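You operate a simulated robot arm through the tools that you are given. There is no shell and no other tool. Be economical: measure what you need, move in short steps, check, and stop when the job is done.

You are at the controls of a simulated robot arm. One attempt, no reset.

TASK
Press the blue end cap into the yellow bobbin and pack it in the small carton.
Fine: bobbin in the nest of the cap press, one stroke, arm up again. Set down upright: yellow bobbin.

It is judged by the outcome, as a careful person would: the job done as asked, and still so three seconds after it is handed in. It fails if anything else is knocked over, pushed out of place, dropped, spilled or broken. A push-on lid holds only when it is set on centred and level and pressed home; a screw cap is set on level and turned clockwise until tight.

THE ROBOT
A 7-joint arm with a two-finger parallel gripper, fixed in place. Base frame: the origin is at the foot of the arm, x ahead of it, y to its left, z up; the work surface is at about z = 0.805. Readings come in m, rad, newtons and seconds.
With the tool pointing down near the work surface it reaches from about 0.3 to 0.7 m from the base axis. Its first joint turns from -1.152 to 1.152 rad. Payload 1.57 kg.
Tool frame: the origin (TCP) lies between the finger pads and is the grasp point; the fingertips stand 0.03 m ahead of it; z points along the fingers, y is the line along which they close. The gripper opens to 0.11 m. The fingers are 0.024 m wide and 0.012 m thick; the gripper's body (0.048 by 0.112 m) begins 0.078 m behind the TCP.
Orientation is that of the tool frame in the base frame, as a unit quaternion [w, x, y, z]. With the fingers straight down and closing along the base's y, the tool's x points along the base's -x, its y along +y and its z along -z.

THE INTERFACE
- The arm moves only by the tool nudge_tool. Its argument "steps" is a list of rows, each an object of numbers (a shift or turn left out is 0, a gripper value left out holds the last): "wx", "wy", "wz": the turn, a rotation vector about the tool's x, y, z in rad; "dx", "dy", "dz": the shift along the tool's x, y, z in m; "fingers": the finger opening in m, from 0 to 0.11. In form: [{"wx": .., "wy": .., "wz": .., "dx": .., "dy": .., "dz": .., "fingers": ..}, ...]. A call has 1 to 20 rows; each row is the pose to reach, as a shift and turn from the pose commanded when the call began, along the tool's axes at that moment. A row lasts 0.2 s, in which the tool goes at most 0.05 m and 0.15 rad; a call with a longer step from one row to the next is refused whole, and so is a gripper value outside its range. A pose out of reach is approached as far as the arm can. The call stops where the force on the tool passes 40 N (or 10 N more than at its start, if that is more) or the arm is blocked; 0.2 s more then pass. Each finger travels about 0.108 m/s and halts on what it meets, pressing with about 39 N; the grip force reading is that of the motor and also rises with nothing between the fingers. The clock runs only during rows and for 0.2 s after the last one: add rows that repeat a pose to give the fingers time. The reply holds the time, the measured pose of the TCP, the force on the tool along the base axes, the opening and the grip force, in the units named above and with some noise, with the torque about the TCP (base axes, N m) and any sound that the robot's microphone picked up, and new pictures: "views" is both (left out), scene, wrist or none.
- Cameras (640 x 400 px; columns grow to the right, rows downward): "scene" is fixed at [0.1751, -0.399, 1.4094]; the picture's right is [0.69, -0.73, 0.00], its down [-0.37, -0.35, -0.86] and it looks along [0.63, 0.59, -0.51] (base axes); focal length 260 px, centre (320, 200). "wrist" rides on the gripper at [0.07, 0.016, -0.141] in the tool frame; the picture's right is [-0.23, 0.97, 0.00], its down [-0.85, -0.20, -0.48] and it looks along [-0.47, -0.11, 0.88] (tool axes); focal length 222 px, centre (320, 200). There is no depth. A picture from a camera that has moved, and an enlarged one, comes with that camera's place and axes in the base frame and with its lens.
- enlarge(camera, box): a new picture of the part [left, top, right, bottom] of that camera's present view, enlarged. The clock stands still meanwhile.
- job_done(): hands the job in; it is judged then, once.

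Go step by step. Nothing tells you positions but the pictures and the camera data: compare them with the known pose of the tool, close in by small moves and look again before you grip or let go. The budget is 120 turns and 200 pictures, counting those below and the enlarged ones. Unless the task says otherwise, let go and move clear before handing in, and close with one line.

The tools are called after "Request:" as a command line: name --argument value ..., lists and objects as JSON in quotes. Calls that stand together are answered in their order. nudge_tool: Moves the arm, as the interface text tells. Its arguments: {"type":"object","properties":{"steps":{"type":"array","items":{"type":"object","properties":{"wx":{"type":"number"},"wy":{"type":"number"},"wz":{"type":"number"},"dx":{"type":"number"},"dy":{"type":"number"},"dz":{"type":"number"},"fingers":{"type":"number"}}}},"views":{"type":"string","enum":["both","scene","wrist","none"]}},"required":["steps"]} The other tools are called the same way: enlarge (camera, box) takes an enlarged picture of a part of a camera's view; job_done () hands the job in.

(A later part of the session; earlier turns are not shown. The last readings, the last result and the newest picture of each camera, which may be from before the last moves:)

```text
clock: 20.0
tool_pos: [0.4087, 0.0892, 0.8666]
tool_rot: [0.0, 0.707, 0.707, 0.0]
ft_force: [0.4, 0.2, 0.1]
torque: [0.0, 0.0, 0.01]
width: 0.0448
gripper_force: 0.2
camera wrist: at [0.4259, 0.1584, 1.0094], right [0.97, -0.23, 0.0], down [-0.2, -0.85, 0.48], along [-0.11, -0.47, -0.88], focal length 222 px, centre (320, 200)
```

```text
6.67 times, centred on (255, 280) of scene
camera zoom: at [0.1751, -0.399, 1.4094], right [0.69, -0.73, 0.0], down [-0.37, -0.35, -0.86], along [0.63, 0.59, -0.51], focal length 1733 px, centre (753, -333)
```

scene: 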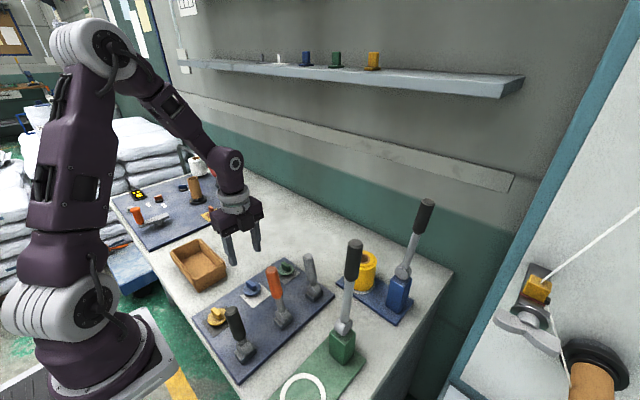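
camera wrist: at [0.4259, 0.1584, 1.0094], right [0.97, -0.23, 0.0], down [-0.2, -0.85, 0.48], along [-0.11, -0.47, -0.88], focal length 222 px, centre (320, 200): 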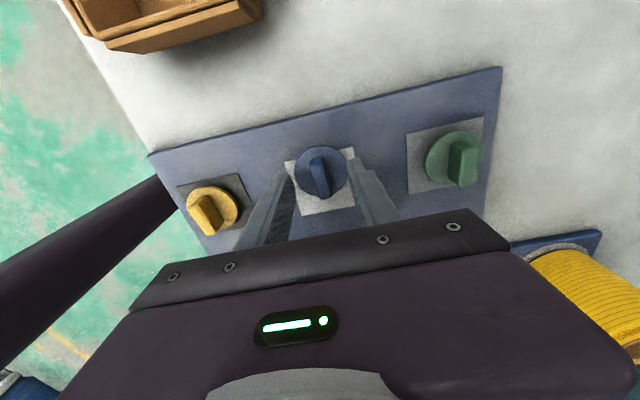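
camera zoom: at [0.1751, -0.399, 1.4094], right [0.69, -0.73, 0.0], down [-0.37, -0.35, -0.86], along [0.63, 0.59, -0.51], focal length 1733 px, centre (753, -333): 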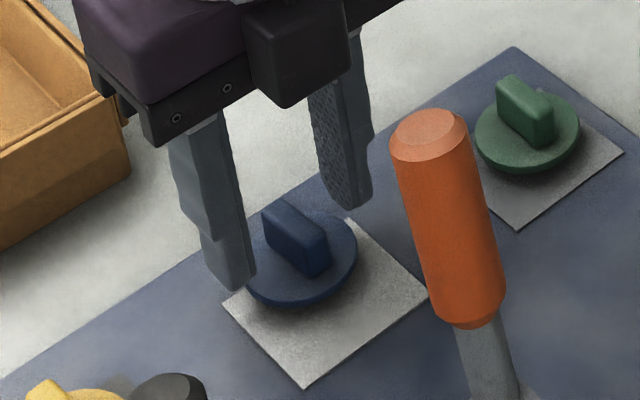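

Request:
nudge_tool --steps '[{"fingers": 0.035}, {"fingers": 0.028}, {"fingers": 0.028}]' --views "wrist"

Request:
enlarge --camera "wrist" --box '[240, 120, 400, 240]'

Request:
enlarge --camera "scene" --box '[220, 250, 290, 310]'

```text
clock: 20.8
tool_pos: [0.4089, 0.088, 0.8674]
tool_rot: [0.0, 0.707, 0.707, 0.0]
ft_force: [0.7, 0.2, -0.7]
torque: [0.04, 0.0, -0.01]
width: 0.028
gripper_force: 0.1
camera wrist: at [0.4259, 0.1584, 1.0094], right [0.97, -0.23, 0.0], down [-0.2, -0.85, 0.48], along [-0.11, -0.47, -0.88], focal length 222 px, centre (320, 200)
```

wrist: 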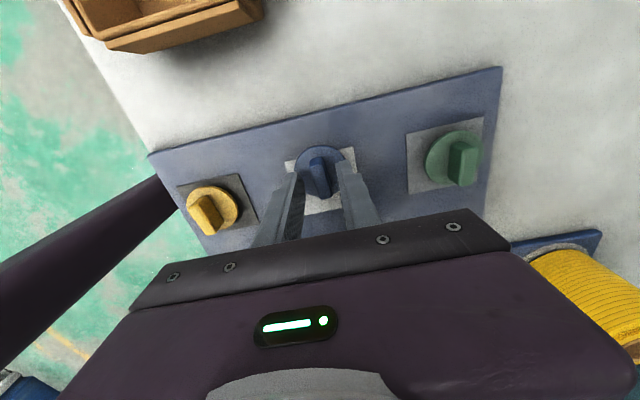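

```text
3.33 times, centred on (320, 180) of wrist
camera zoom: at [0.4259, 0.1584, 1.0094], right [0.97, -0.23, 0.0], down [-0.2, -0.85, 0.48], along [-0.11, -0.47, -0.88], focal length 740 px, centre (320, 267)
```

zoom: 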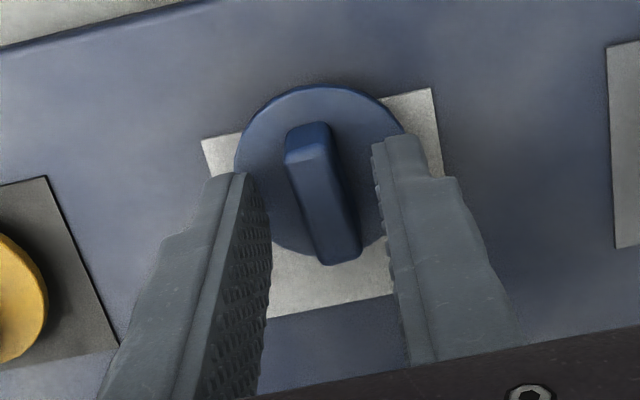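

```text
6.67 times, centred on (255, 280) of scene
camera zoom: at [0.1751, -0.399, 1.4094], right [0.69, -0.73, 0.0], down [-0.37, -0.35, -0.86], along [0.63, 0.59, -0.51], focal length 1733 px, centre (753, -333)
```

zoom: 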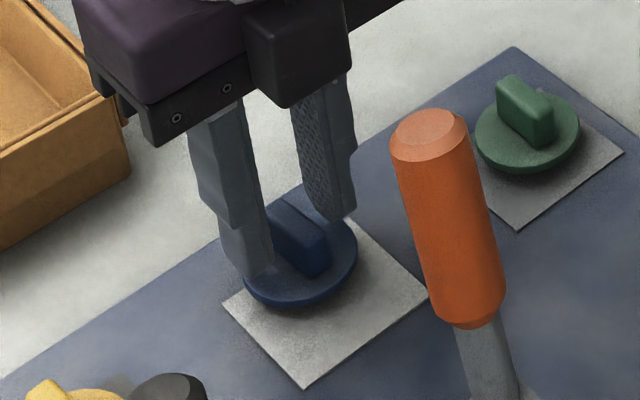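

The tips are above the flange on either side of the tab. I'll drop 2 mm more, close on the tab and lift a little.

Request:
nudge_tool --steps '[{"dz": 0.002, "dy": 0.001}, {"dz": 0.002, "dy": 0.001, "fingers": 0.015}, {"dz": 0.002, "dy": 0.001, "fingers": 0.004}, {"dz": 0.002, "dy": 0.001, "fingers": 0.004}, {"dz": 0.002, "dy": 0.001, "fingers": 0.004}]' --views "none"

```text
clock: 22.0
tool_pos: [0.4101, 0.0877, 0.8656]
tool_rot: [0.0, 0.707, 0.707, 0.0]
ft_force: [0.2, -0.2, 0.8]
torque: [-0.01, -0.04, 0.0]
width: 0.0104
gripper_force: 28.1
```

Request:
nudge_tool --steps '[{"dz": -0.01}, {"dz": -0.04}, {"dz": -0.08}, {"dz": -0.12}, {"dz": -0.12}]' --views "both"

Request:
enlarge --camera "wrist" --box '[240, 120, 400, 240]'

Request:
enlarge --camera "scene" --box '[210, 200, 310, 300]'

```text
clock: 23.2
tool_pos: [0.4101, 0.0869, 0.9866]
tool_rot: [0.0, 0.708, 0.706, 0.0]
ft_force: [-0.3, 0.9, -0.3]
torque: [0.02, -0.01, 0.01]
width: 0.0106
gripper_force: 28.7
camera wrist: at [0.4273, 0.1575, 1.1283], right [0.97, -0.23, 0.0], down [-0.2, -0.85, 0.48], along [-0.11, -0.47, -0.88], focal length 222 px, centre (320, 200)
```

scene: 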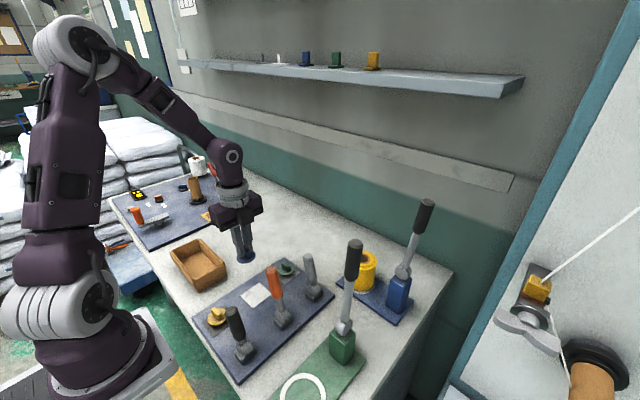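
wrist: 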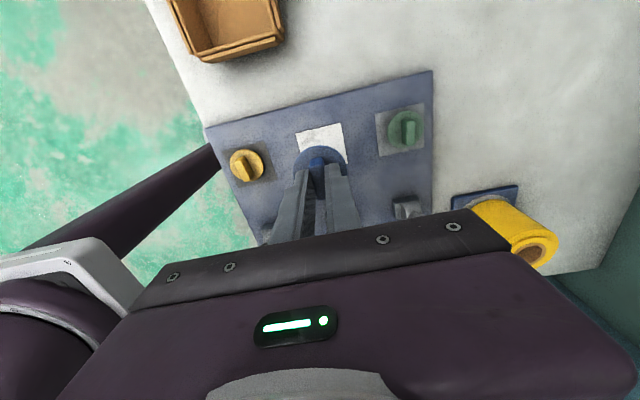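

```text
3.33 times, centred on (320, 180) of wrist
camera zoom: at [0.4273, 0.1575, 1.1283], right [0.97, -0.23, 0.0], down [-0.2, -0.85, 0.48], along [-0.11, -0.47, -0.88], focal length 740 px, centre (320, 267)
```

zoom: 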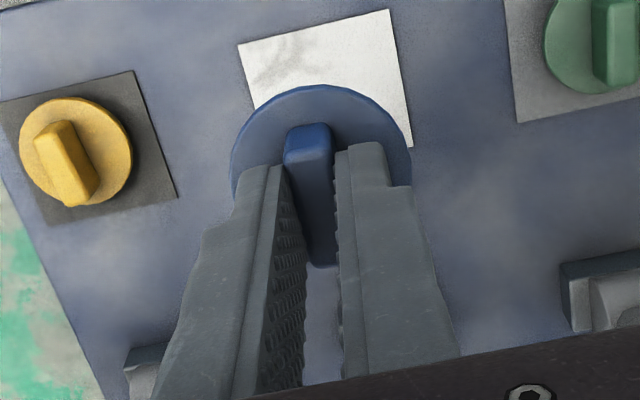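

```text
4.00 times, centred on (260, 250) of scene
camera zoom: at [0.1751, -0.399, 1.4094], right [0.69, -0.73, 0.0], down [-0.37, -0.35, -0.86], along [0.63, 0.59, -0.51], focal length 1040 px, centre (560, 0)
```

zoom: 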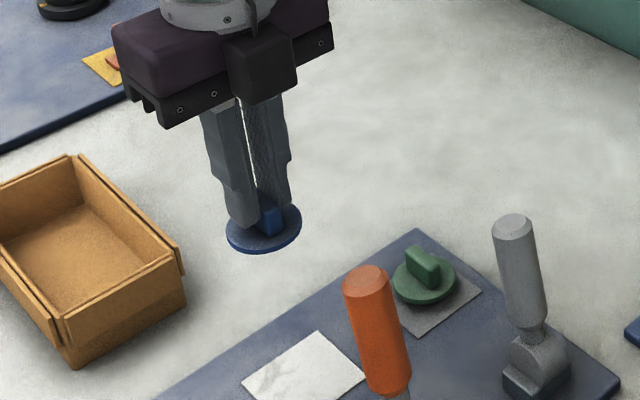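

The cap is held level. I'll carry it to above the bobbin at high clearance.

Request:
nudge_tool --steps '[{"dz": -0.04}, {"dx": -0.02, "dy": 0.035, "dz": -0.05}, {"dx": -0.05, "dy": 0.07, "dz": -0.05}, {"dx": -0.08, "dy": 0.105, "dz": -0.05}, {"dx": -0.11, "dy": 0.14, "dz": -0.05}, {"dx": -0.14, "dy": 0.175, "dz": -0.05}, {"dx": -0.17, "dy": 0.21, "dz": -0.05}, {"dx": -0.195, "dy": 0.235, "dz": -0.05}, {"dx": -0.199, "dy": 0.24, "dz": -0.05}, {"dx": -0.199, "dy": 0.24, "dz": -0.05}]' --views "both"

Request:
enlarge --camera "wrist" --box '[240, 120, 400, 240]'

Request:
enlarge --camera "scene" --box '[320, 190, 450, 320]'

```text
clock: 25.4
tool_pos: [0.6495, -0.1117, 1.0359]
tool_rot: [-0.001, 0.708, 0.707, 0.0]
ft_force: [-0.1, -0.4, -0.3]
torque: [0.02, -0.02, -0.02]
width: 0.0105
gripper_force: 28.6
camera wrist: at [0.6661, -0.0417, 1.1774], right [0.97, -0.23, 0.0], down [-0.2, -0.85, 0.48], along [-0.11, -0.47, -0.88], focal length 222 px, centre (320, 200)
```

scene: 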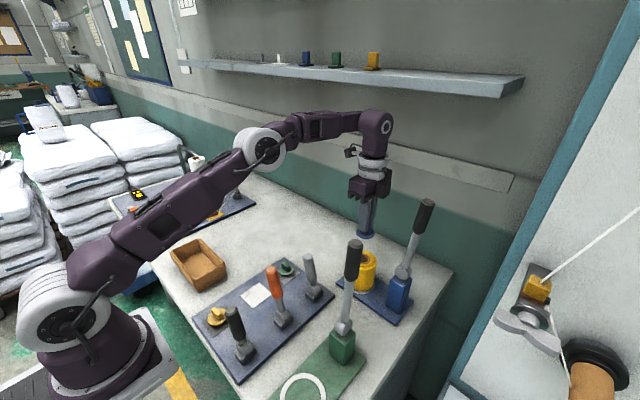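
wrist: 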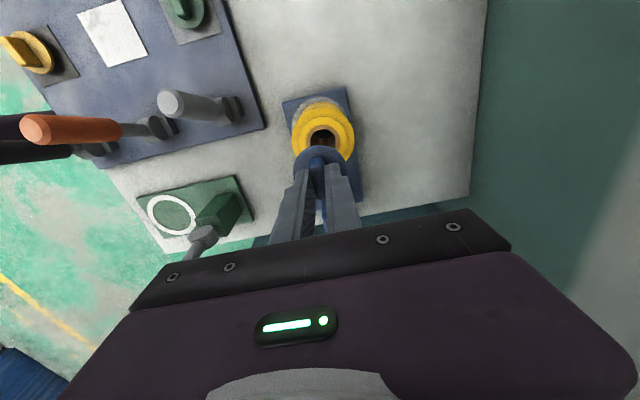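

```text
3.33 times, centred on (320, 180) of wrist
camera zoom: at [0.6661, -0.0417, 1.1774], right [0.97, -0.23, 0.0], down [-0.2, -0.85, 0.48], along [-0.11, -0.47, -0.88], focal length 740 px, centre (320, 267)
```

zoom: 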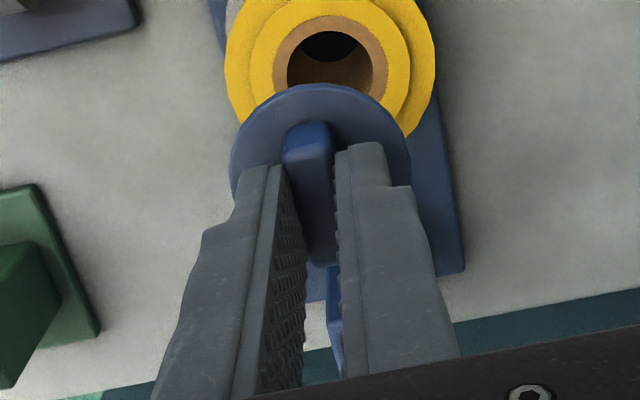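

```text
3.08 times, centred on (385, 255) of scene
camera zoom: at [0.1751, -0.399, 1.4094], right [0.69, -0.73, 0.0], down [-0.37, -0.35, -0.86], along [0.63, 0.59, -0.51], focal length 800 px, centre (120, 31)
```

zoom: 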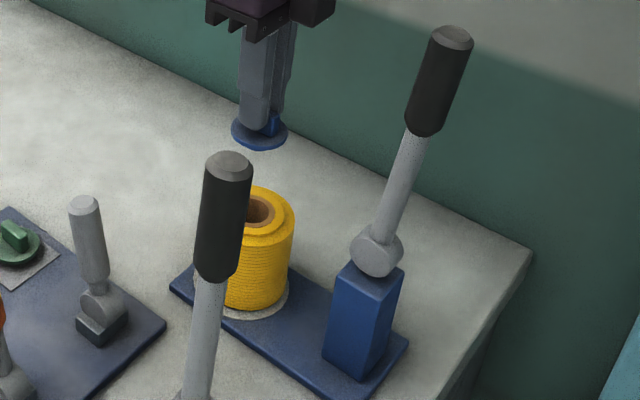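

The bobbin axis reads as (0.6535, −0.1104) with its top at z ≈ 0.90. I'll shift about 3 mm and lower to just above the hole for a check.

Request:
nudge_tool --steps '[{"dx": 0.001, "dy": 0.003, "dz": 0.03}, {"dx": 0.001, "dy": 0.003, "dz": 0.06}, {"dx": 0.001, "dy": 0.003, "dz": 0.078}, {"dx": 0.001, "dy": 0.003, "dz": 0.078}]' --views "wrist"

Request:
enlarge --camera "wrist" --box '[240, 100, 400, 220]'

Request:
enlarge --camera "scene" --box '[330, 210, 410, 300]'

```text
clock: 26.4
tool_pos: [0.652, -0.1101, 0.9568]
tool_rot: [-0.001, 0.707, 0.707, 0.001]
ft_force: [-0.1, 0.2, -0.3]
torque: [0.0, -0.02, -0.01]
width: 0.0108
gripper_force: 28.1
camera wrist: at [0.6688, -0.04, 1.0993], right [0.97, -0.23, 0.0], down [-0.2, -0.86, 0.48], along [-0.11, -0.47, -0.88], focal length 222 px, centre (320, 200)
```

wrist: 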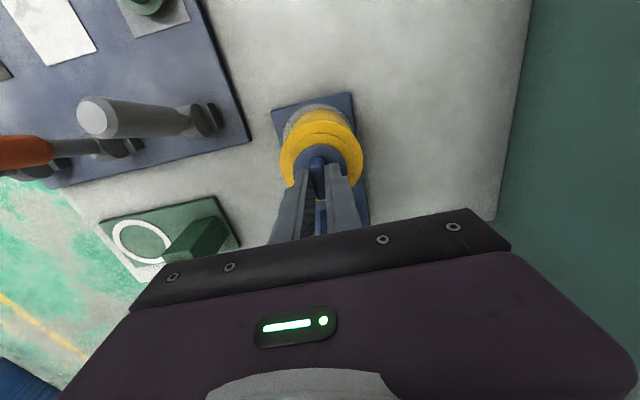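

```text
3.33 times, centred on (320, 160) of wrist
camera zoom: at [0.6688, -0.04, 1.0993], right [0.97, -0.23, 0.0], down [-0.2, -0.86, 0.48], along [-0.11, -0.47, -0.88], focal length 740 px, centre (320, 333)
```

zoom: 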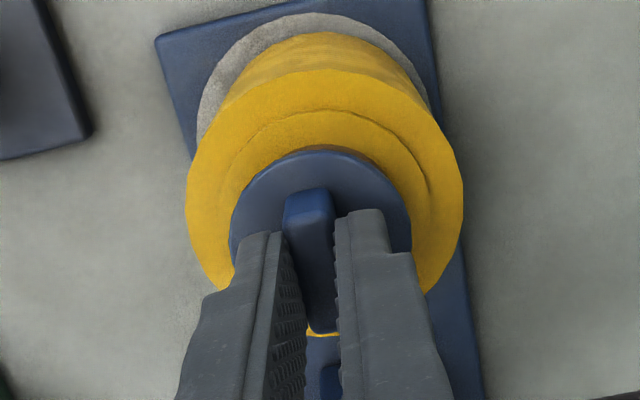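

```text
4.44 times, centred on (370, 255) of scene
camera zoom: at [0.1751, -0.399, 1.4094], right [0.69, -0.73, 0.0], down [-0.37, -0.35, -0.86], along [0.63, 0.59, -0.51], focal length 1155 px, centre (98, -44)
```

zoom: 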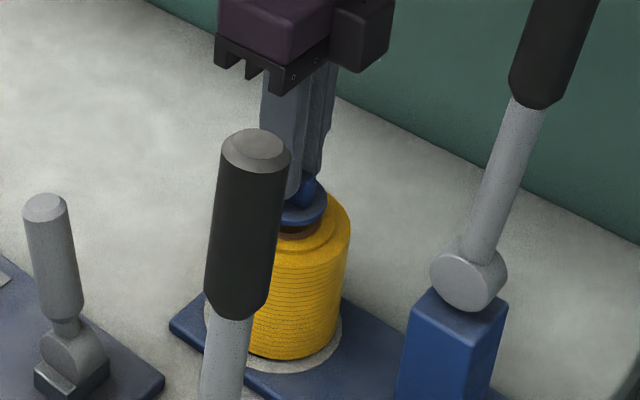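

The cap and bobbin axes agree to about 1 mm. I'll lower slowly to insert the plug.

Request:
nudge_tool --steps '[{"dy": 0.0007, "dz": 0.003}, {"dy": 0.0007, "dz": 0.006}, {"dy": 0.0007, "dz": 0.008}, {"dy": 0.0007, "dz": 0.008}]' --views "none"

```text
clock: 27.4
tool_pos: [0.6529, -0.1109, 0.9506]
tool_rot: [0.0, 0.708, 0.707, 0.0]
ft_force: [0.6, -0.2, -0.2]
torque: [0.02, 0.01, 0.02]
width: 0.0107
gripper_force: 28.6
```

Request:
nudge_tool --steps '[{"dz": 0.002}, {"dz": 0.004}, {"dz": 0.006}, {"dz": 0.006}]' --views "none"

Request:
enlarge --camera "wrist" --box '[240, 100, 400, 220]'

Request:
enlarge --camera "scene" --box '[330, 210, 410, 300]'

```text
clock: 28.4
tool_pos: [0.6541, -0.1085, 0.9434]
tool_rot: [0.0, 0.706, 0.708, 0.0]
ft_force: [0.2, 0.7, -0.2]
torque: [-0.01, 0.01, -0.01]
width: 0.0109
gripper_force: 28.8
```

```text
3.33 times, centred on (320, 160) of wrist
camera zoom: at [0.6701, -0.0396, 1.0856], right [0.97, -0.23, 0.0], down [-0.2, -0.85, 0.48], along [-0.11, -0.47, -0.88], focal length 740 px, centre (320, 333)
```

zoom: 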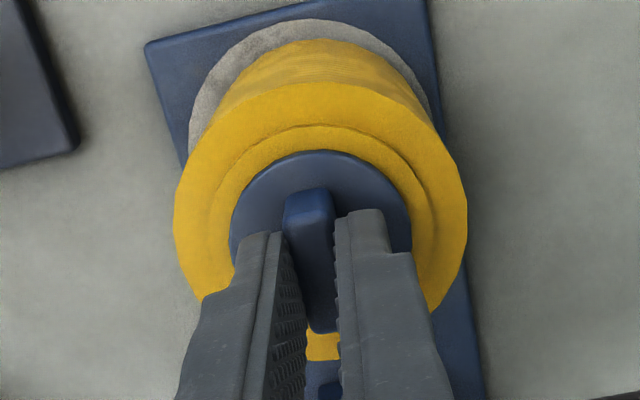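

```text
4.44 times, centred on (370, 255) of scene
camera zoom: at [0.1751, -0.399, 1.4094], right [0.69, -0.73, 0.0], down [-0.37, -0.35, -0.86], along [0.63, 0.59, -0.51], focal length 1155 px, centre (98, -44)
```

zoom: 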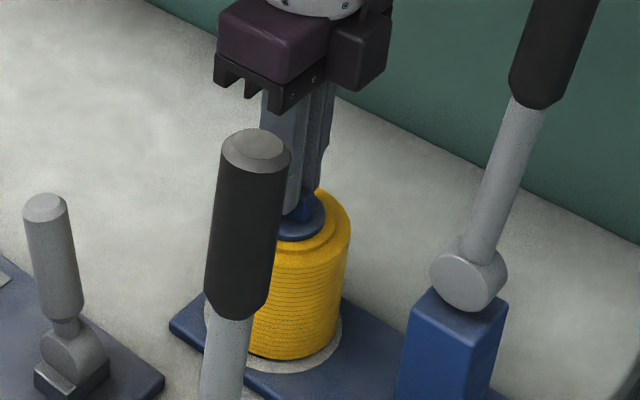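

Alignment is still concentric and there's no contact yet. I'll continue downwards.

Request:
nudge_tool --steps '[{"dy": 0.0005, "dz": 0.002}, {"dy": 0.0005, "dz": 0.004}, {"dy": 0.0005, "dz": 0.005}, {"dy": 0.0005, "dz": 0.005}]' --views "none"

```text
clock: 29.4
tool_pos: [0.6545, -0.1096, 0.9391]
tool_rot: [0.0, 0.708, 0.706, 0.001]
ft_force: [-4.3, -1.1, 21.5]
torque: [-0.06, 0.2, 0.02]
width: 0.0106
gripper_force: 28.7
```

Request:
enlarge --camera "scene" --box '[345, 235, 395, 285]'

Request:
enlarge --camera "wrist" --box '[270, 120, 370, 200]'

```text
8.00 times, centred on (370, 260) of scene
camera zoom: at [0.1745, -0.3989, 1.4095], right [0.69, -0.73, 0.0], down [-0.37, -0.35, -0.86], along [0.63, 0.59, -0.51], focal length 2079 px, centre (-80, -280)
```

zoom: 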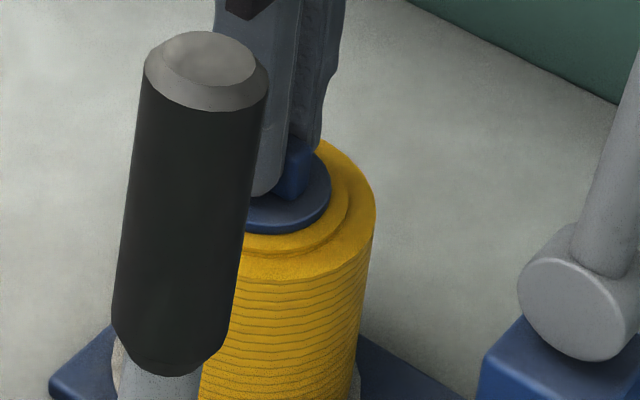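

```text
5.00 times, centred on (320, 160) of wrist
camera zoom: at [0.6703, -0.0398, 1.0812], right [0.97, -0.23, 0.0], down [-0.2, -0.85, 0.48], along [-0.11, -0.47, -0.88], focal length 1111 px, centre (320, 400)
```

zoom: 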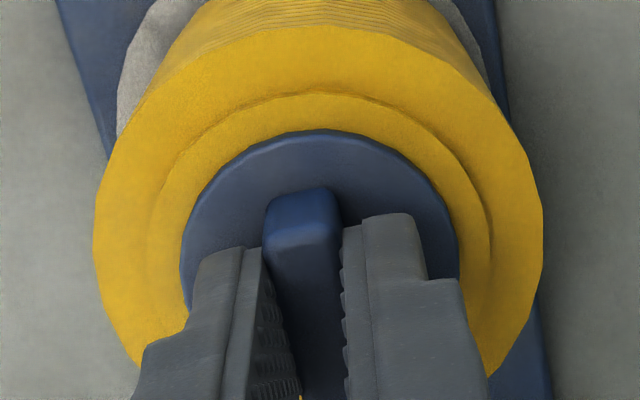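

The cap is resting squarely on the bobbin. I'll ease the load, release and rise to inspect it.

Request:
nudge_tool --steps '[{"dz": -0.0015}, {"dz": -0.0015, "fingers": 0.02}, {"dz": -0.0015, "fingers": 0.035}, {"dz": -0.0015, "fingers": 0.035}, {"dz": -0.03, "fingers": 0.035}, {"dz": -0.07, "fingers": 0.035}, {"dz": -0.11, "fingers": 0.035}, {"dz": -0.11, "fingers": 0.035}]' --views "wrist"

Request:
enlarge --camera "wrist" --box '[270, 90, 370, 170]'

Request:
enlarge --camera "scene" --box '[345, 235, 395, 285]'

```text
clock: 31.2
tool_pos: [0.6539, -0.1097, 1.05]
tool_rot: [0.0, 0.708, 0.706, 0.0]
ft_force: [-0.2, 0.3, 0.1]
torque: [-0.03, -0.02, -0.02]
width: 0.0351
gripper_force: 0.1
camera wrist: at [0.6703, -0.0402, 1.1915], right [0.97, -0.23, 0.0], down [-0.2, -0.85, 0.48], along [-0.11, -0.47, -0.88], focal length 222 px, centre (320, 200)
```

wrist: 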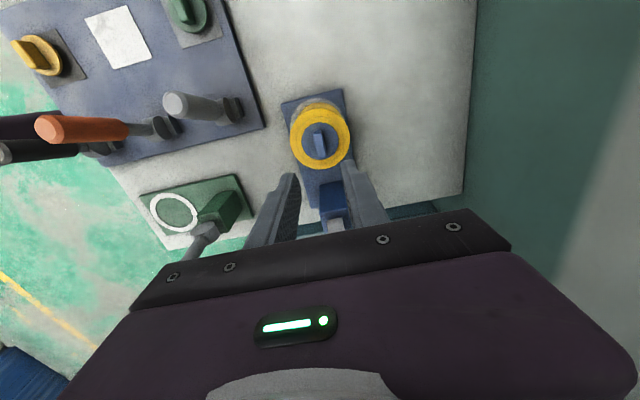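

```text
5.00 times, centred on (320, 130) of wrist
camera zoom: at [0.6703, -0.0402, 1.1915], right [0.97, -0.23, 0.0], down [-0.2, -0.85, 0.48], along [-0.11, -0.47, -0.88], focal length 1111 px, centre (320, 550)
```

zoom: 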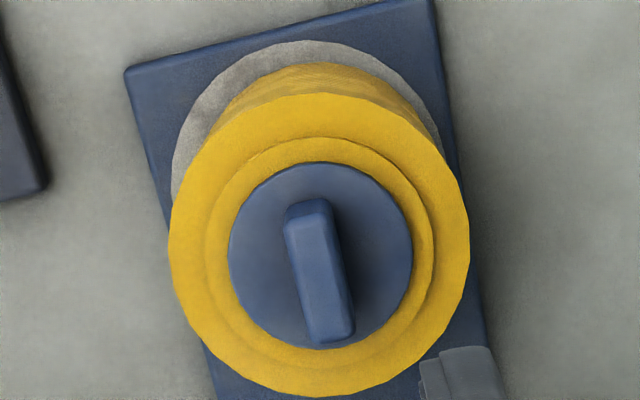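

```text
8.00 times, centred on (370, 260) of scene
camera zoom: at [0.1751, -0.399, 1.4094], right [0.69, -0.73, 0.0], down [-0.37, -0.35, -0.86], along [0.63, 0.59, -0.51], focal length 2079 px, centre (-80, -280)
```

zoom: 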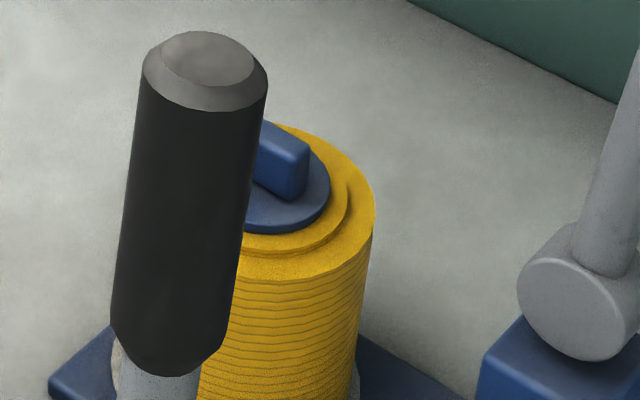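

The cap is concentric and level on the bobbin. From two views the blue lever's handle tip is at (0.654, −0.251, 1.138) and its pivot at about (0.652, −0.235, 0.935). I'll rise and go above the handle.

Request:
nudge_tool --steps '[{"dz": -0.045}, {"dz": -0.09}, {"dz": -0.135, "fingers": 0.06}, {"dz": -0.16, "dx": 0.03}, {"dz": -0.16, "dx": 0.07}, {"dz": -0.16, "dx": 0.11}, {"dz": -0.16, "dx": 0.139}, {"dz": -0.16, "dx": 0.139}]' --views "both"

Request:
enlarge --camera "scene" --box '[350, 110, 480, 240]'

Request:
enlarge --camera "wrist" --box '[220, 80, 400, 240]'

```text
clock: 33.0
tool_pos: [0.614, -0.0192, 1.1769]
tool_rot: [0.0, 0.708, 0.706, 0.0]
ft_force: [-0.1, -0.2, -0.1]
torque: [-0.01, -0.01, 0.0]
width: 0.0602
gripper_force: 0.1
out of reach, approached as far as the arm can: row 1, 2, 3, 4, 5, 6, 7, 8
camera wrist: at [0.6314, 0.0523, 1.319], right [0.97, -0.23, 0.0], down [-0.2, -0.85, 0.48], along [-0.11, -0.47, -0.88], focal length 222 px, centre (320, 200)
```

scene: 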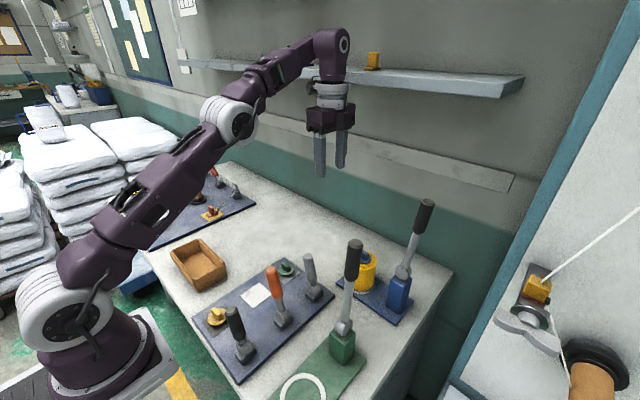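
wrist: 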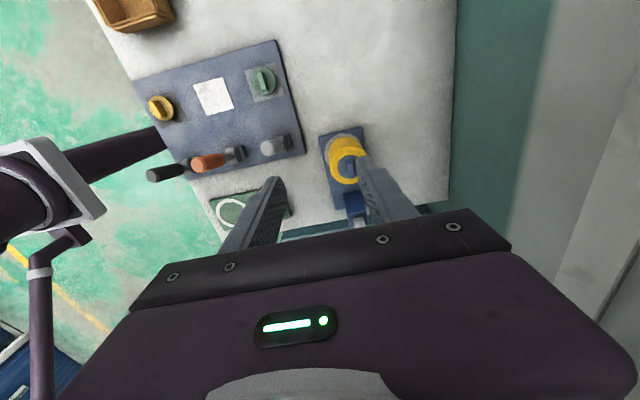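

```text
3.08 times, centred on (415, 175) of scene
camera zoom: at [0.1751, -0.3989, 1.4094], right [0.69, -0.73, 0.0], down [-0.37, -0.35, -0.86], along [0.63, 0.59, -0.51], focal length 800 px, centre (28, 277)
```

zoom: 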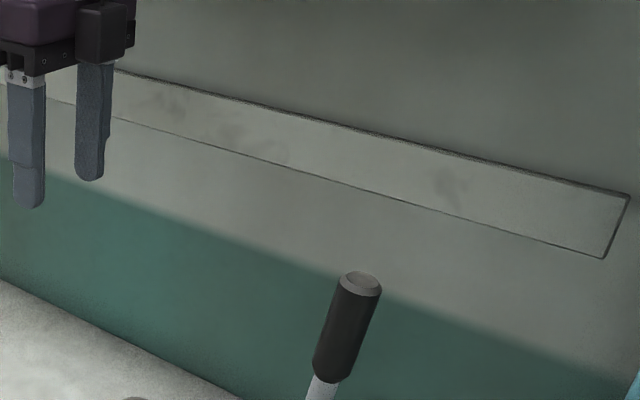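

```text
2.50 times, centred on (310, 160) of wrist
camera zoom: at [0.6314, 0.0523, 1.319], right [0.97, -0.23, 0.0], down [-0.2, -0.85, 0.48], along [-0.11, -0.47, -0.88], focal length 555 px, centre (345, 300)
```

zoom: 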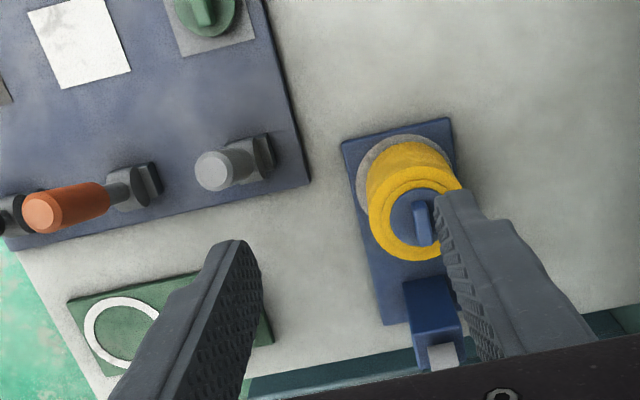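

Straight down at that height is out of reach. I'll tilt the hand towards −y instead, so the wrist stays closer in while the fingers still close along x. First a tiny move to see where the commanded pose stands.

Request:
nudge_tool --steps '[{"dz": 0.005}, {"dz": 0.01}]' --views "none"

```text
clock: 33.6
tool_pos: [0.616, -0.018, 1.1677]
tool_rot: [0.0, 0.707, 0.707, 0.001]
ft_force: [-0.5, 0.5, 0.0]
torque: [-0.02, -0.01, 0.0]
width: 0.0604
gripper_force: 0.2
```

The command follows the actual pose. I'll tilt the hand 60° here, clear of everything, and watch that it is reached.

Request:
nudge_tool --steps '[{"wy": -0.15, "dz": 0.005}, {"wy": -0.3, "dz": 0.01}, {"wy": -0.45, "dz": 0.01}, {"wy": -0.6, "dz": 0.01}, {"wy": -0.75, "dz": 0.01}, {"wy": -0.9, "dz": 0.01}, {"wy": -1.047, "dz": 0.01}, {"wy": -1.047, "dz": 0.01, "dx": -0.04, "dy": 0.01}, {"wy": -1.047, "dz": 0.01, "dx": -0.08, "dy": 0.025}, {"wy": -1.047, "dz": 0.01, "dx": -0.08, "dy": 0.025}]' --views "both"

```text
clock: 35.8
tool_pos: [0.6398, -0.0997, 1.159]
tool_rot: [0.353, 0.613, 0.612, -0.354]
ft_force: [-0.1, 0.2, 0.3]
torque: [0.02, 0.03, -0.02]
width: 0.0599
gripper_force: 0.0
camera wrist: at [0.6569, 0.0581, 1.17], right [0.97, -0.11, 0.2], down [-0.2, -0.01, 0.98], along [-0.11, -0.99, -0.04], focal length 222 px, centre (320, 200)
```

scene: 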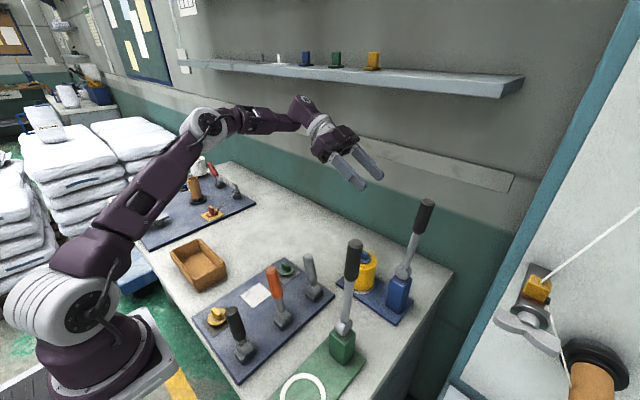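
wrist: 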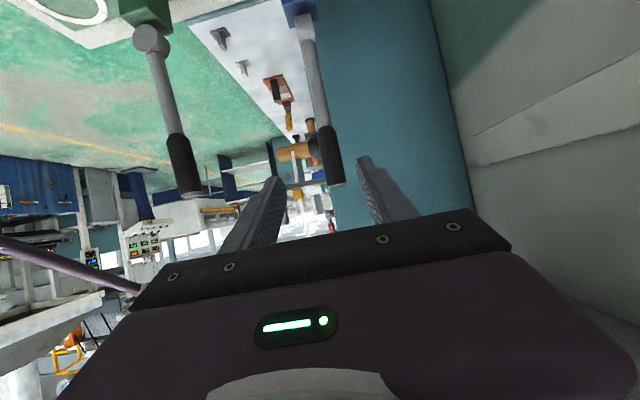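

The tilted pose works, and the lever handle appears between the fingers at x ≈ 0.65. I'll approach along the finger direction, first part way.

Request:
nudge_tool --steps '[{"dx": -0.015, "dy": 0.005, "dz": 0.02}, {"dx": -0.03, "dy": 0.011, "dz": 0.05}, {"dx": -0.04, "dy": 0.011, "dz": 0.08}, {"dx": -0.04, "dy": 0.011, "dz": 0.08}]' --views "both"

Request:
enlarge --camera "scene" --box '[350, 150, 480, 280]'

```text
clock: 36.8
tool_pos: [0.6514, -0.1885, 1.1524]
tool_rot: [0.354, 0.612, 0.613, -0.353]
ft_force: [0.6, 0.2, -0.3]
torque: [0.0, 0.01, -0.01]
width: 0.06
gripper_force: 0.2
camera wrist: at [0.668, -0.0309, 1.163], right [0.97, -0.11, 0.2], down [-0.2, -0.01, 0.98], along [-0.11, -0.99, -0.04], focal length 222 px, centre (320, 200)
```

scene: 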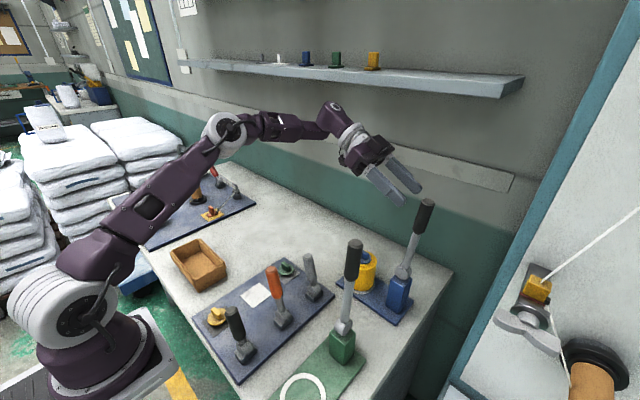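
wrist: 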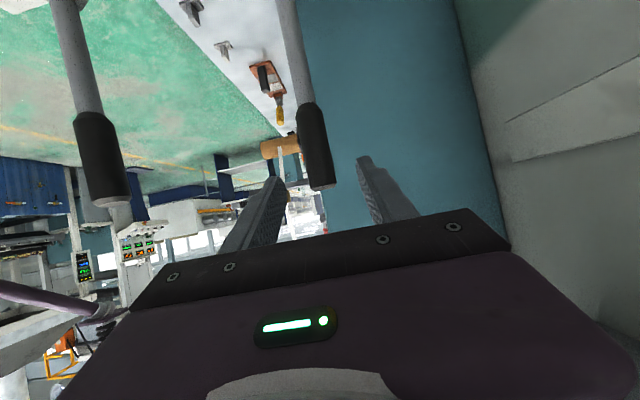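

```text
3.08 times, centred on (415, 215) of scene
camera zoom: at [0.1751, -0.399, 1.4094], right [0.69, -0.73, 0.0], down [-0.37, -0.35, -0.86], along [0.63, 0.59, -0.51], focal length 800 px, centre (28, 154)
```

zoom: 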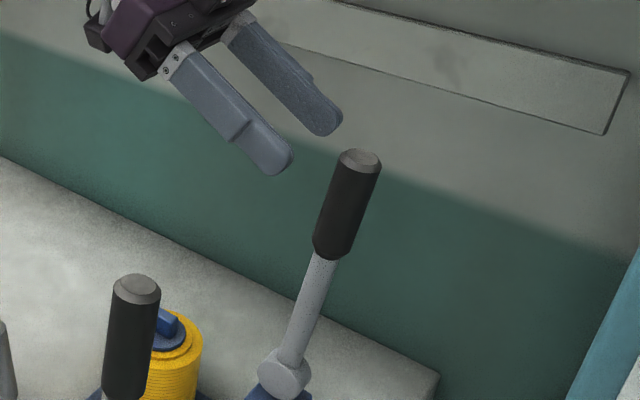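

The handle is lined up between the fingers. I'll advance the last 7 cm and close.

Request:
nudge_tool --steps '[{"dz": 0.025}, {"dz": 0.05}, {"dz": 0.07}, {"dz": 0.07}]' --views "both"

Request:
enlarge --camera "scene" --box '[370, 160, 470, 260]'

```text
clock: 37.8
tool_pos: [0.65, -0.2495, 1.1168]
tool_rot: [0.353, 0.613, 0.612, -0.353]
ft_force: [-0.1, 0.1, -0.6]
torque: [0.02, 0.01, -0.01]
width: 0.0602
gripper_force: 0.1
camera wrist: at [0.667, -0.0912, 1.1276], right [0.97, -0.11, 0.2], down [-0.2, -0.01, 0.98], along [-0.11, -0.99, -0.04], focal length 222 px, centre (320, 200)
```

scene: 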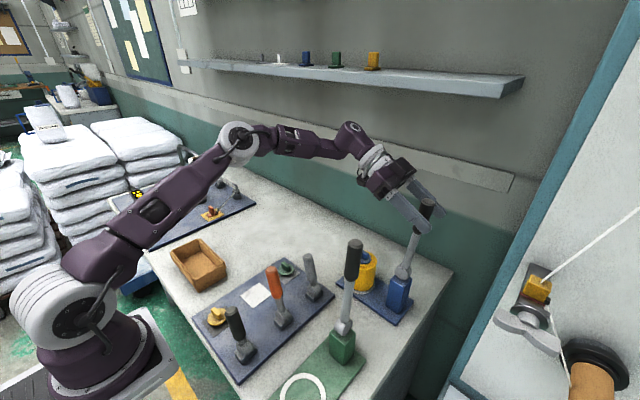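
wrist: 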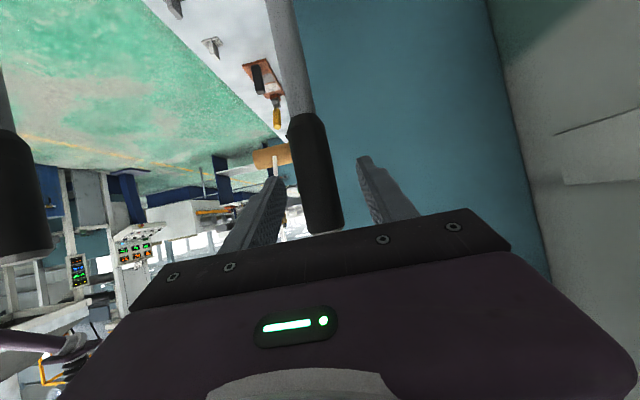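

```text
4.00 times, centred on (420, 210) of scene
camera zoom: at [0.1751, -0.399, 1.4094], right [0.69, -0.73, 0.0], down [-0.37, -0.35, -0.86], along [0.63, 0.59, -0.51], focal length 1040 px, centre (-80, 160)
```

zoom: 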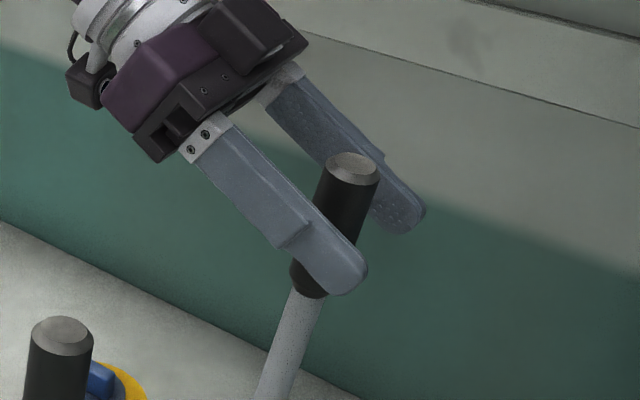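

The fingers straddle the handle, so I'll close on it.

Request:
nudge_tool --steps '[{"fingers": 0.04}, {"fingers": 0.02}, {"fingers": 0.012}, {"fingers": 0.012}]' --views "none"

```text
clock: 38.8
tool_pos: [0.6494, -0.2485, 1.1168]
tool_rot: [0.353, 0.613, 0.611, -0.355]
ft_force: [-3.5, 0.3, -1.6]
torque: [-0.19, -0.08, 0.02]
width: 0.0248
gripper_force: 36.4
```

Gripped, with the handle 25 mm wide. I'll swing it along its arc towards the bobbin, the first stage to about 37°.

Request:
nudge_tool --steps '[{"dx": 0.011, "dz": -0.0197, "dy": 0.001}, {"dx": 0.0275, "dz": -0.0415, "dy": 0.001}, {"dx": 0.0471, "dz": -0.0606, "dy": 0.001}, {"dx": 0.0693, "dz": -0.0765, "dy": 0.001}, {"dx": 0.0937, "dz": -0.0889, "dy": 0.001}, {"dx": 0.0937, "dz": -0.0889, "dy": 0.001}]' --views "scene"

Request:
enlarge --camera "scene" --box '[330, 170, 460, 300]'

```text
clock: 40.2
tool_pos: [0.6494, -0.1248, 1.08]
tool_rot: [0.353, 0.614, 0.611, -0.354]
ft_force: [-21.7, 0.4, 11.5]
torque: [-1.02, -0.59, 0.67]
width: 0.0246
gripper_force: 36.2
```

scene: 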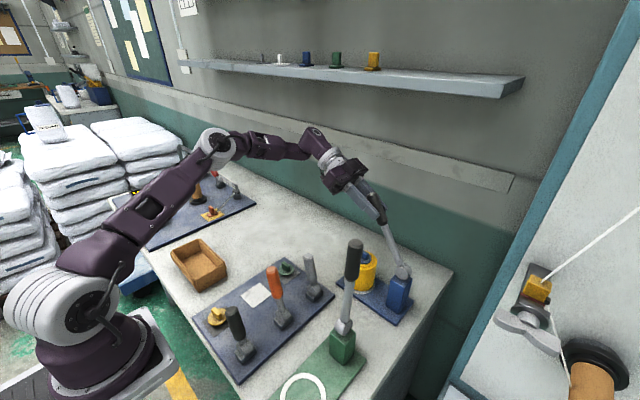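

```text
3.08 times, centred on (395, 235) of scene
camera zoom: at [0.1742, -0.3988, 1.4095], right [0.69, -0.73, 0.0], down [-0.37, -0.35, -0.86], along [0.63, 0.59, -0.51], focal length 800 px, centre (89, 92)
```

zoom: 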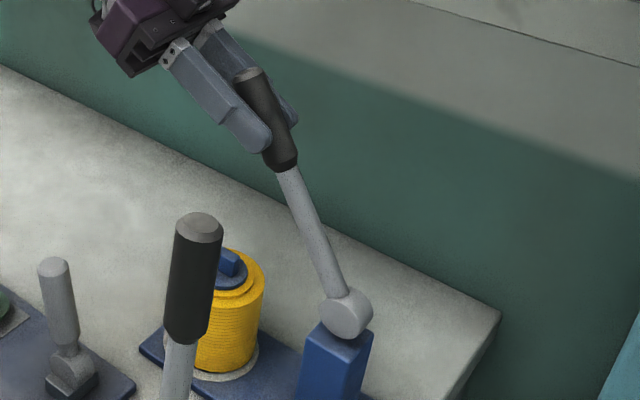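

The lever follows. The side force in x says I'm about 1.5 mm off sideways, so I'll correct that and continue the arc to about 70°.

Request:
nudge_tool --steps '[{"dy": -0.0015}, {"dx": 0.0259, "dz": -0.0087, "dy": -0.0015}, {"dx": 0.0529, "dz": -0.0134, "dy": -0.0015}, {"dx": 0.0801, "dz": -0.014, "dy": -0.0015}, {"dx": 0.0982, "dz": -0.0121, "dy": -0.0015}, {"dx": 0.0982, "dz": -0.0121, "dy": -0.0015}]' --views "scene"

Request:
enlarge --camera "scene" --box '[320, 190, 430, 300]'

```text
clock: 41.6
tool_pos: [0.6486, -0.0647, 1.0024]
tool_rot: [0.353, 0.613, 0.612, -0.354]
ft_force: [-14.5, -3.1, 5.4]
torque: [-1.16, -0.59, 0.78]
width: 0.0247
gripper_force: 36.8
```

scene: 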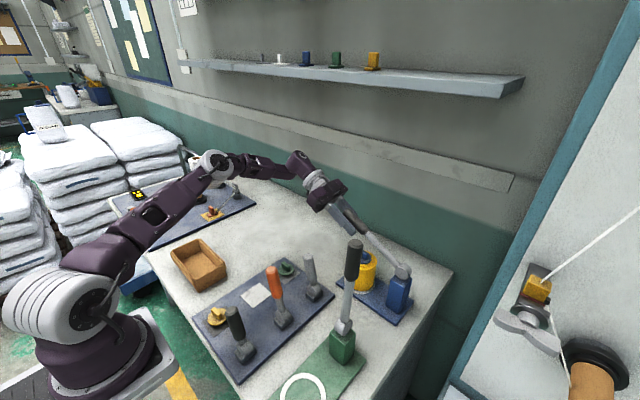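

```text
3.64 times, centred on (375, 245) of scene
camera zoom: at [0.1746, -0.399, 1.4094], right [0.69, -0.73, 0.0], down [-0.37, -0.35, -0.86], along [0.63, 0.59, -0.51], focal length 945 px, centre (120, 36)
```

zoom: 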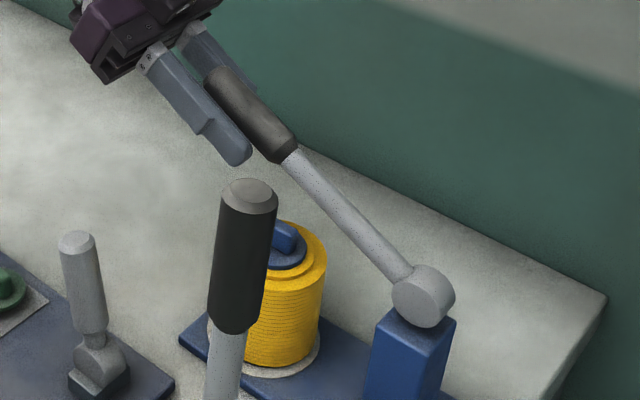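

At about 69° the lever is clear and tracking. I'll continue down in smaller steps towards contact with the cap.

Request:
nudge_tool --steps '[{"dy": -0.001}, {"dx": 0.0179, "dz": 0.0036, "dy": -0.001}, {"dx": 0.0265, "dz": 0.0064, "dy": -0.001}, {"dx": 0.0352, "dz": 0.0092, "dy": -0.001}, {"dx": 0.0352, "dz": 0.0092, "dy": -0.001}]' --views "scene"

Request:
enlarge --camera "scene" --box '[320, 210, 430, 310]'

```text
clock: 42.8
tool_pos: [0.6498, -0.0541, 0.9669]
tool_rot: [0.354, 0.612, 0.613, -0.353]
ft_force: [-0.9, 22.3, 12.3]
torque: [-1.37, 0.49, -0.58]
width: 0.025
gripper_force: 36.8
```

scene: 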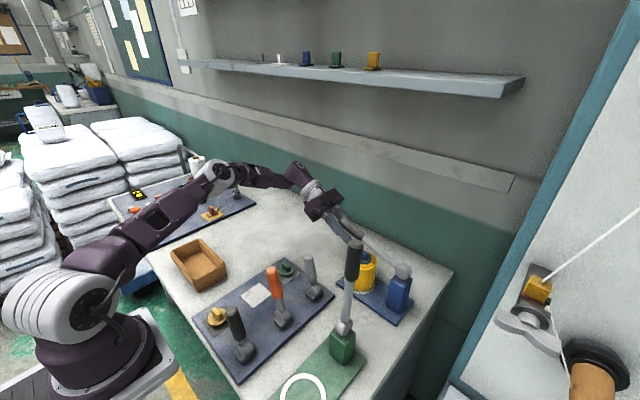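

```text
4.00 times, centred on (375, 260) of scene
camera zoom: at [0.1749, -0.3982, 1.4096], right [0.69, -0.73, 0.0], down [-0.37, -0.35, -0.86], along [0.63, 0.59, -0.51], focal length 1040 px, centre (100, -40)
```

zoom: 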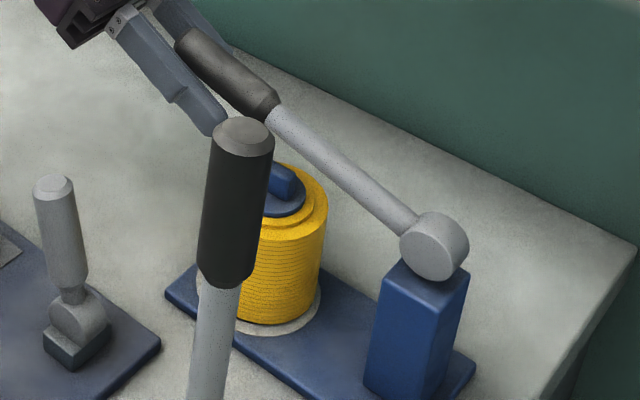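

A radial force says the true arc is a few mm further out, so I'll correct that and keep going down gently.

Request:
nudge_tool --steps '[{"dx": 0.0015, "dz": -0.0026}, {"dx": 0.0095, "dz": 0.0005}, {"dx": 0.0183, "dz": 0.0046}, {"dx": 0.0183, "dz": 0.0046}]' --views "scene"

Request:
enlarge --camera "scene" --box '[330, 220, 430, 310]'

```text
clock: 43.8
tool_pos: [0.6505, -0.0512, 0.9492]
tool_rot: [0.354, 0.612, 0.612, -0.354]
ft_force: [6.4, 3.2, 6.0]
torque: [-1.08, 0.03, 0.06]
width: 0.0247
gripper_force: 36.6
```

scene: 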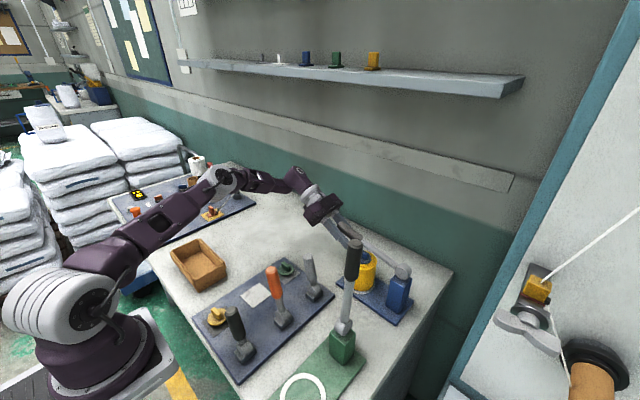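

```text
4.44 times, centred on (380, 265) of scene
camera zoom: at [0.1751, -0.3988, 1.4094], right [0.69, -0.73, 0.0], down [-0.37, -0.35, -0.86], along [0.63, 0.59, -0.51], focal length 1155 px, centre (53, -89)
```

zoom: 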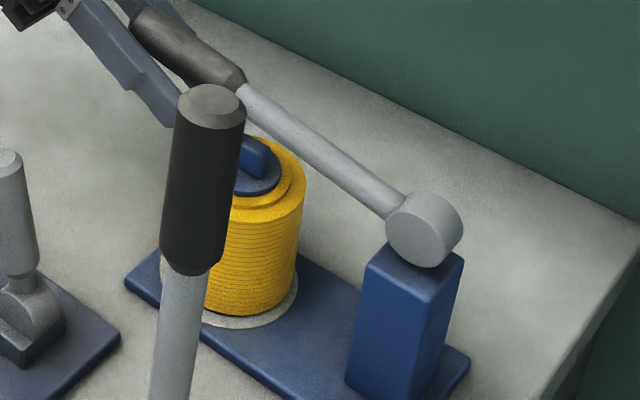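

The lever is still above the cap. I'll go on downward until resistance is felt.

Request:
nudge_tool --steps '[{"dx": 0.005, "dz": 0.0025, "dy": 0.0}, {"dx": 0.01, "dz": 0.006}, {"dx": 0.015, "dz": 0.009}, {"dx": 0.015, "dz": 0.009}]' --views "none"

Request:
enlarge --camera "scene" --box '[330, 220, 430, 310]'

```text
clock: 44.8
tool_pos: [0.6496, -0.0501, 0.9311]
tool_rot: [0.354, 0.612, 0.613, -0.353]
ft_force: [10.9, 14.5, 5.9]
torque: [-0.98, 0.36, -0.5]
width: 0.0251
gripper_force: 36.6
```

```text
4.44 times, centred on (380, 265) of scene
camera zoom: at [0.1753, -0.3985, 1.4095], right [0.69, -0.73, 0.0], down [-0.37, -0.35, -0.86], along [0.63, 0.59, -0.51], focal length 1155 px, centre (53, -89)
```

zoom: 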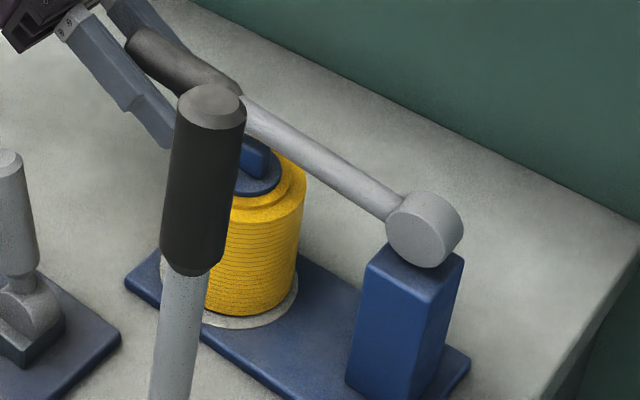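

There's no contact yet, and the tilted fingertips would come near the bobbin's rim if I went much lower. I'll turn the hand upright about the pinch point first.

Request:
nudge_tool --steps '[{"wy": 0.15, "dx": 0.0005, "dz": -0.001, "dy": 0.0005}, {"wy": 0.3, "dx": 0.0005, "dz": -0.001, "dy": 0.0005}, {"wy": 0.45, "dx": 0.0005, "dz": -0.001, "dy": 0.0005}, {"wy": 0.6, "dx": 0.0005, "dz": -0.001, "dy": 0.0005}, {"wy": 0.75, "dx": 0.0005, "dz": -0.001, "dy": 0.0005}, {"wy": 0.9, "dx": 0.0005, "dz": -0.001, "dy": 0.0005}, {"wy": 1.047, "dx": 0.0005, "dz": -0.001, "dy": 0.0005}, {"wy": 1.047, "dx": 0.0005, "dz": -0.001, "dy": 0.0005}]' --views "both"

Request:
enlarge --camera "scene" --box '[330, 220, 430, 310]'

Request:
enlarge --camera "wrist" --box '[240, 100, 400, 240]'

```text
clock: 46.6
tool_pos: [0.6492, -0.0485, 0.932]
tool_rot: [-0.001, 0.708, 0.707, 0.0]
ft_force: [0.7, 8.6, 1.3]
torque: [-0.34, -0.08, 0.2]
width: 0.0251
gripper_force: 36.5
camera wrist: at [0.6669, 0.0202, 1.0736], right [0.97, -0.23, 0.0], down [-0.2, -0.86, 0.48], along [-0.11, -0.46, -0.88], focal length 222 px, centre (320, 200)
```

scene: 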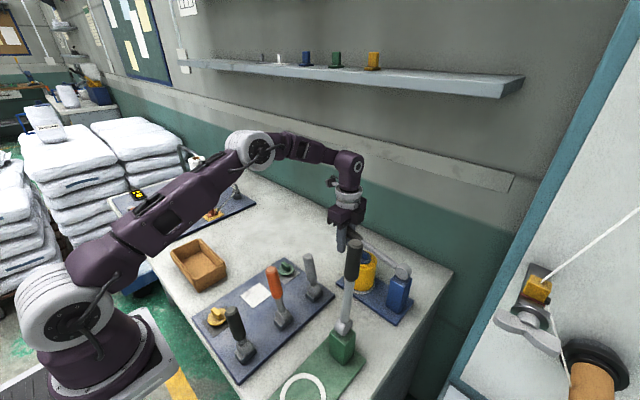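
wrist: 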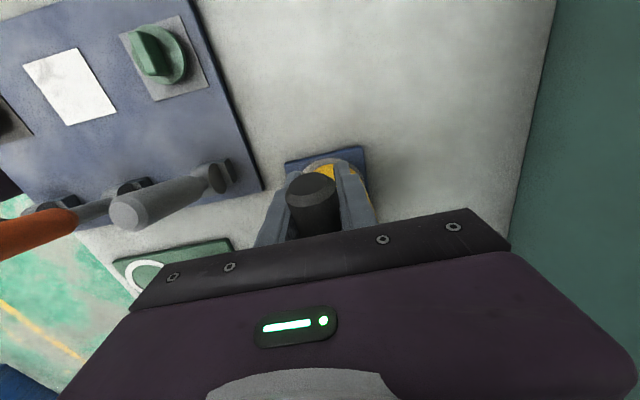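

```text
4.44 times, centred on (380, 265) of scene
camera zoom: at [0.175, -0.3988, 1.4095], right [0.69, -0.73, 0.0], down [-0.37, -0.35, -0.86], along [0.63, 0.59, -0.51], focal length 1155 px, centre (53, -89)
```

zoom: 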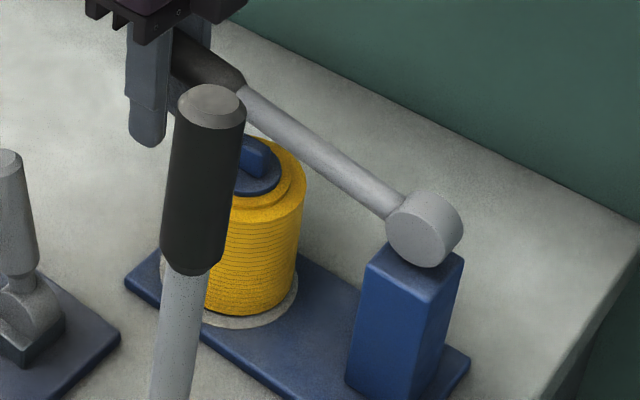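

```text
2.86 times, centred on (320, 170) of wrist
camera zoom: at [0.6669, 0.0202, 1.0736], right [0.97, -0.23, 0.0], down [-0.2, -0.86, 0.48], along [-0.11, -0.46, -0.88], focal length 635 px, centre (320, 286)
```

zoom: 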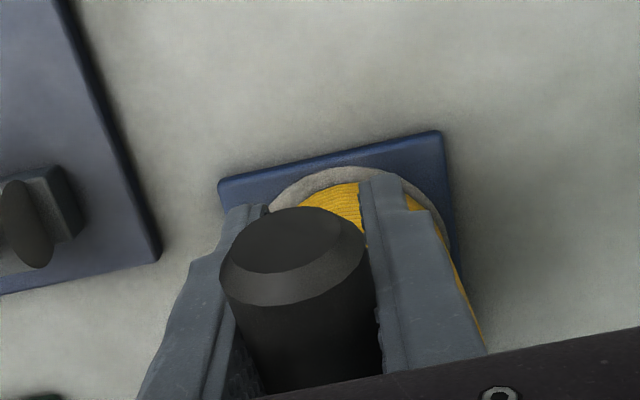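

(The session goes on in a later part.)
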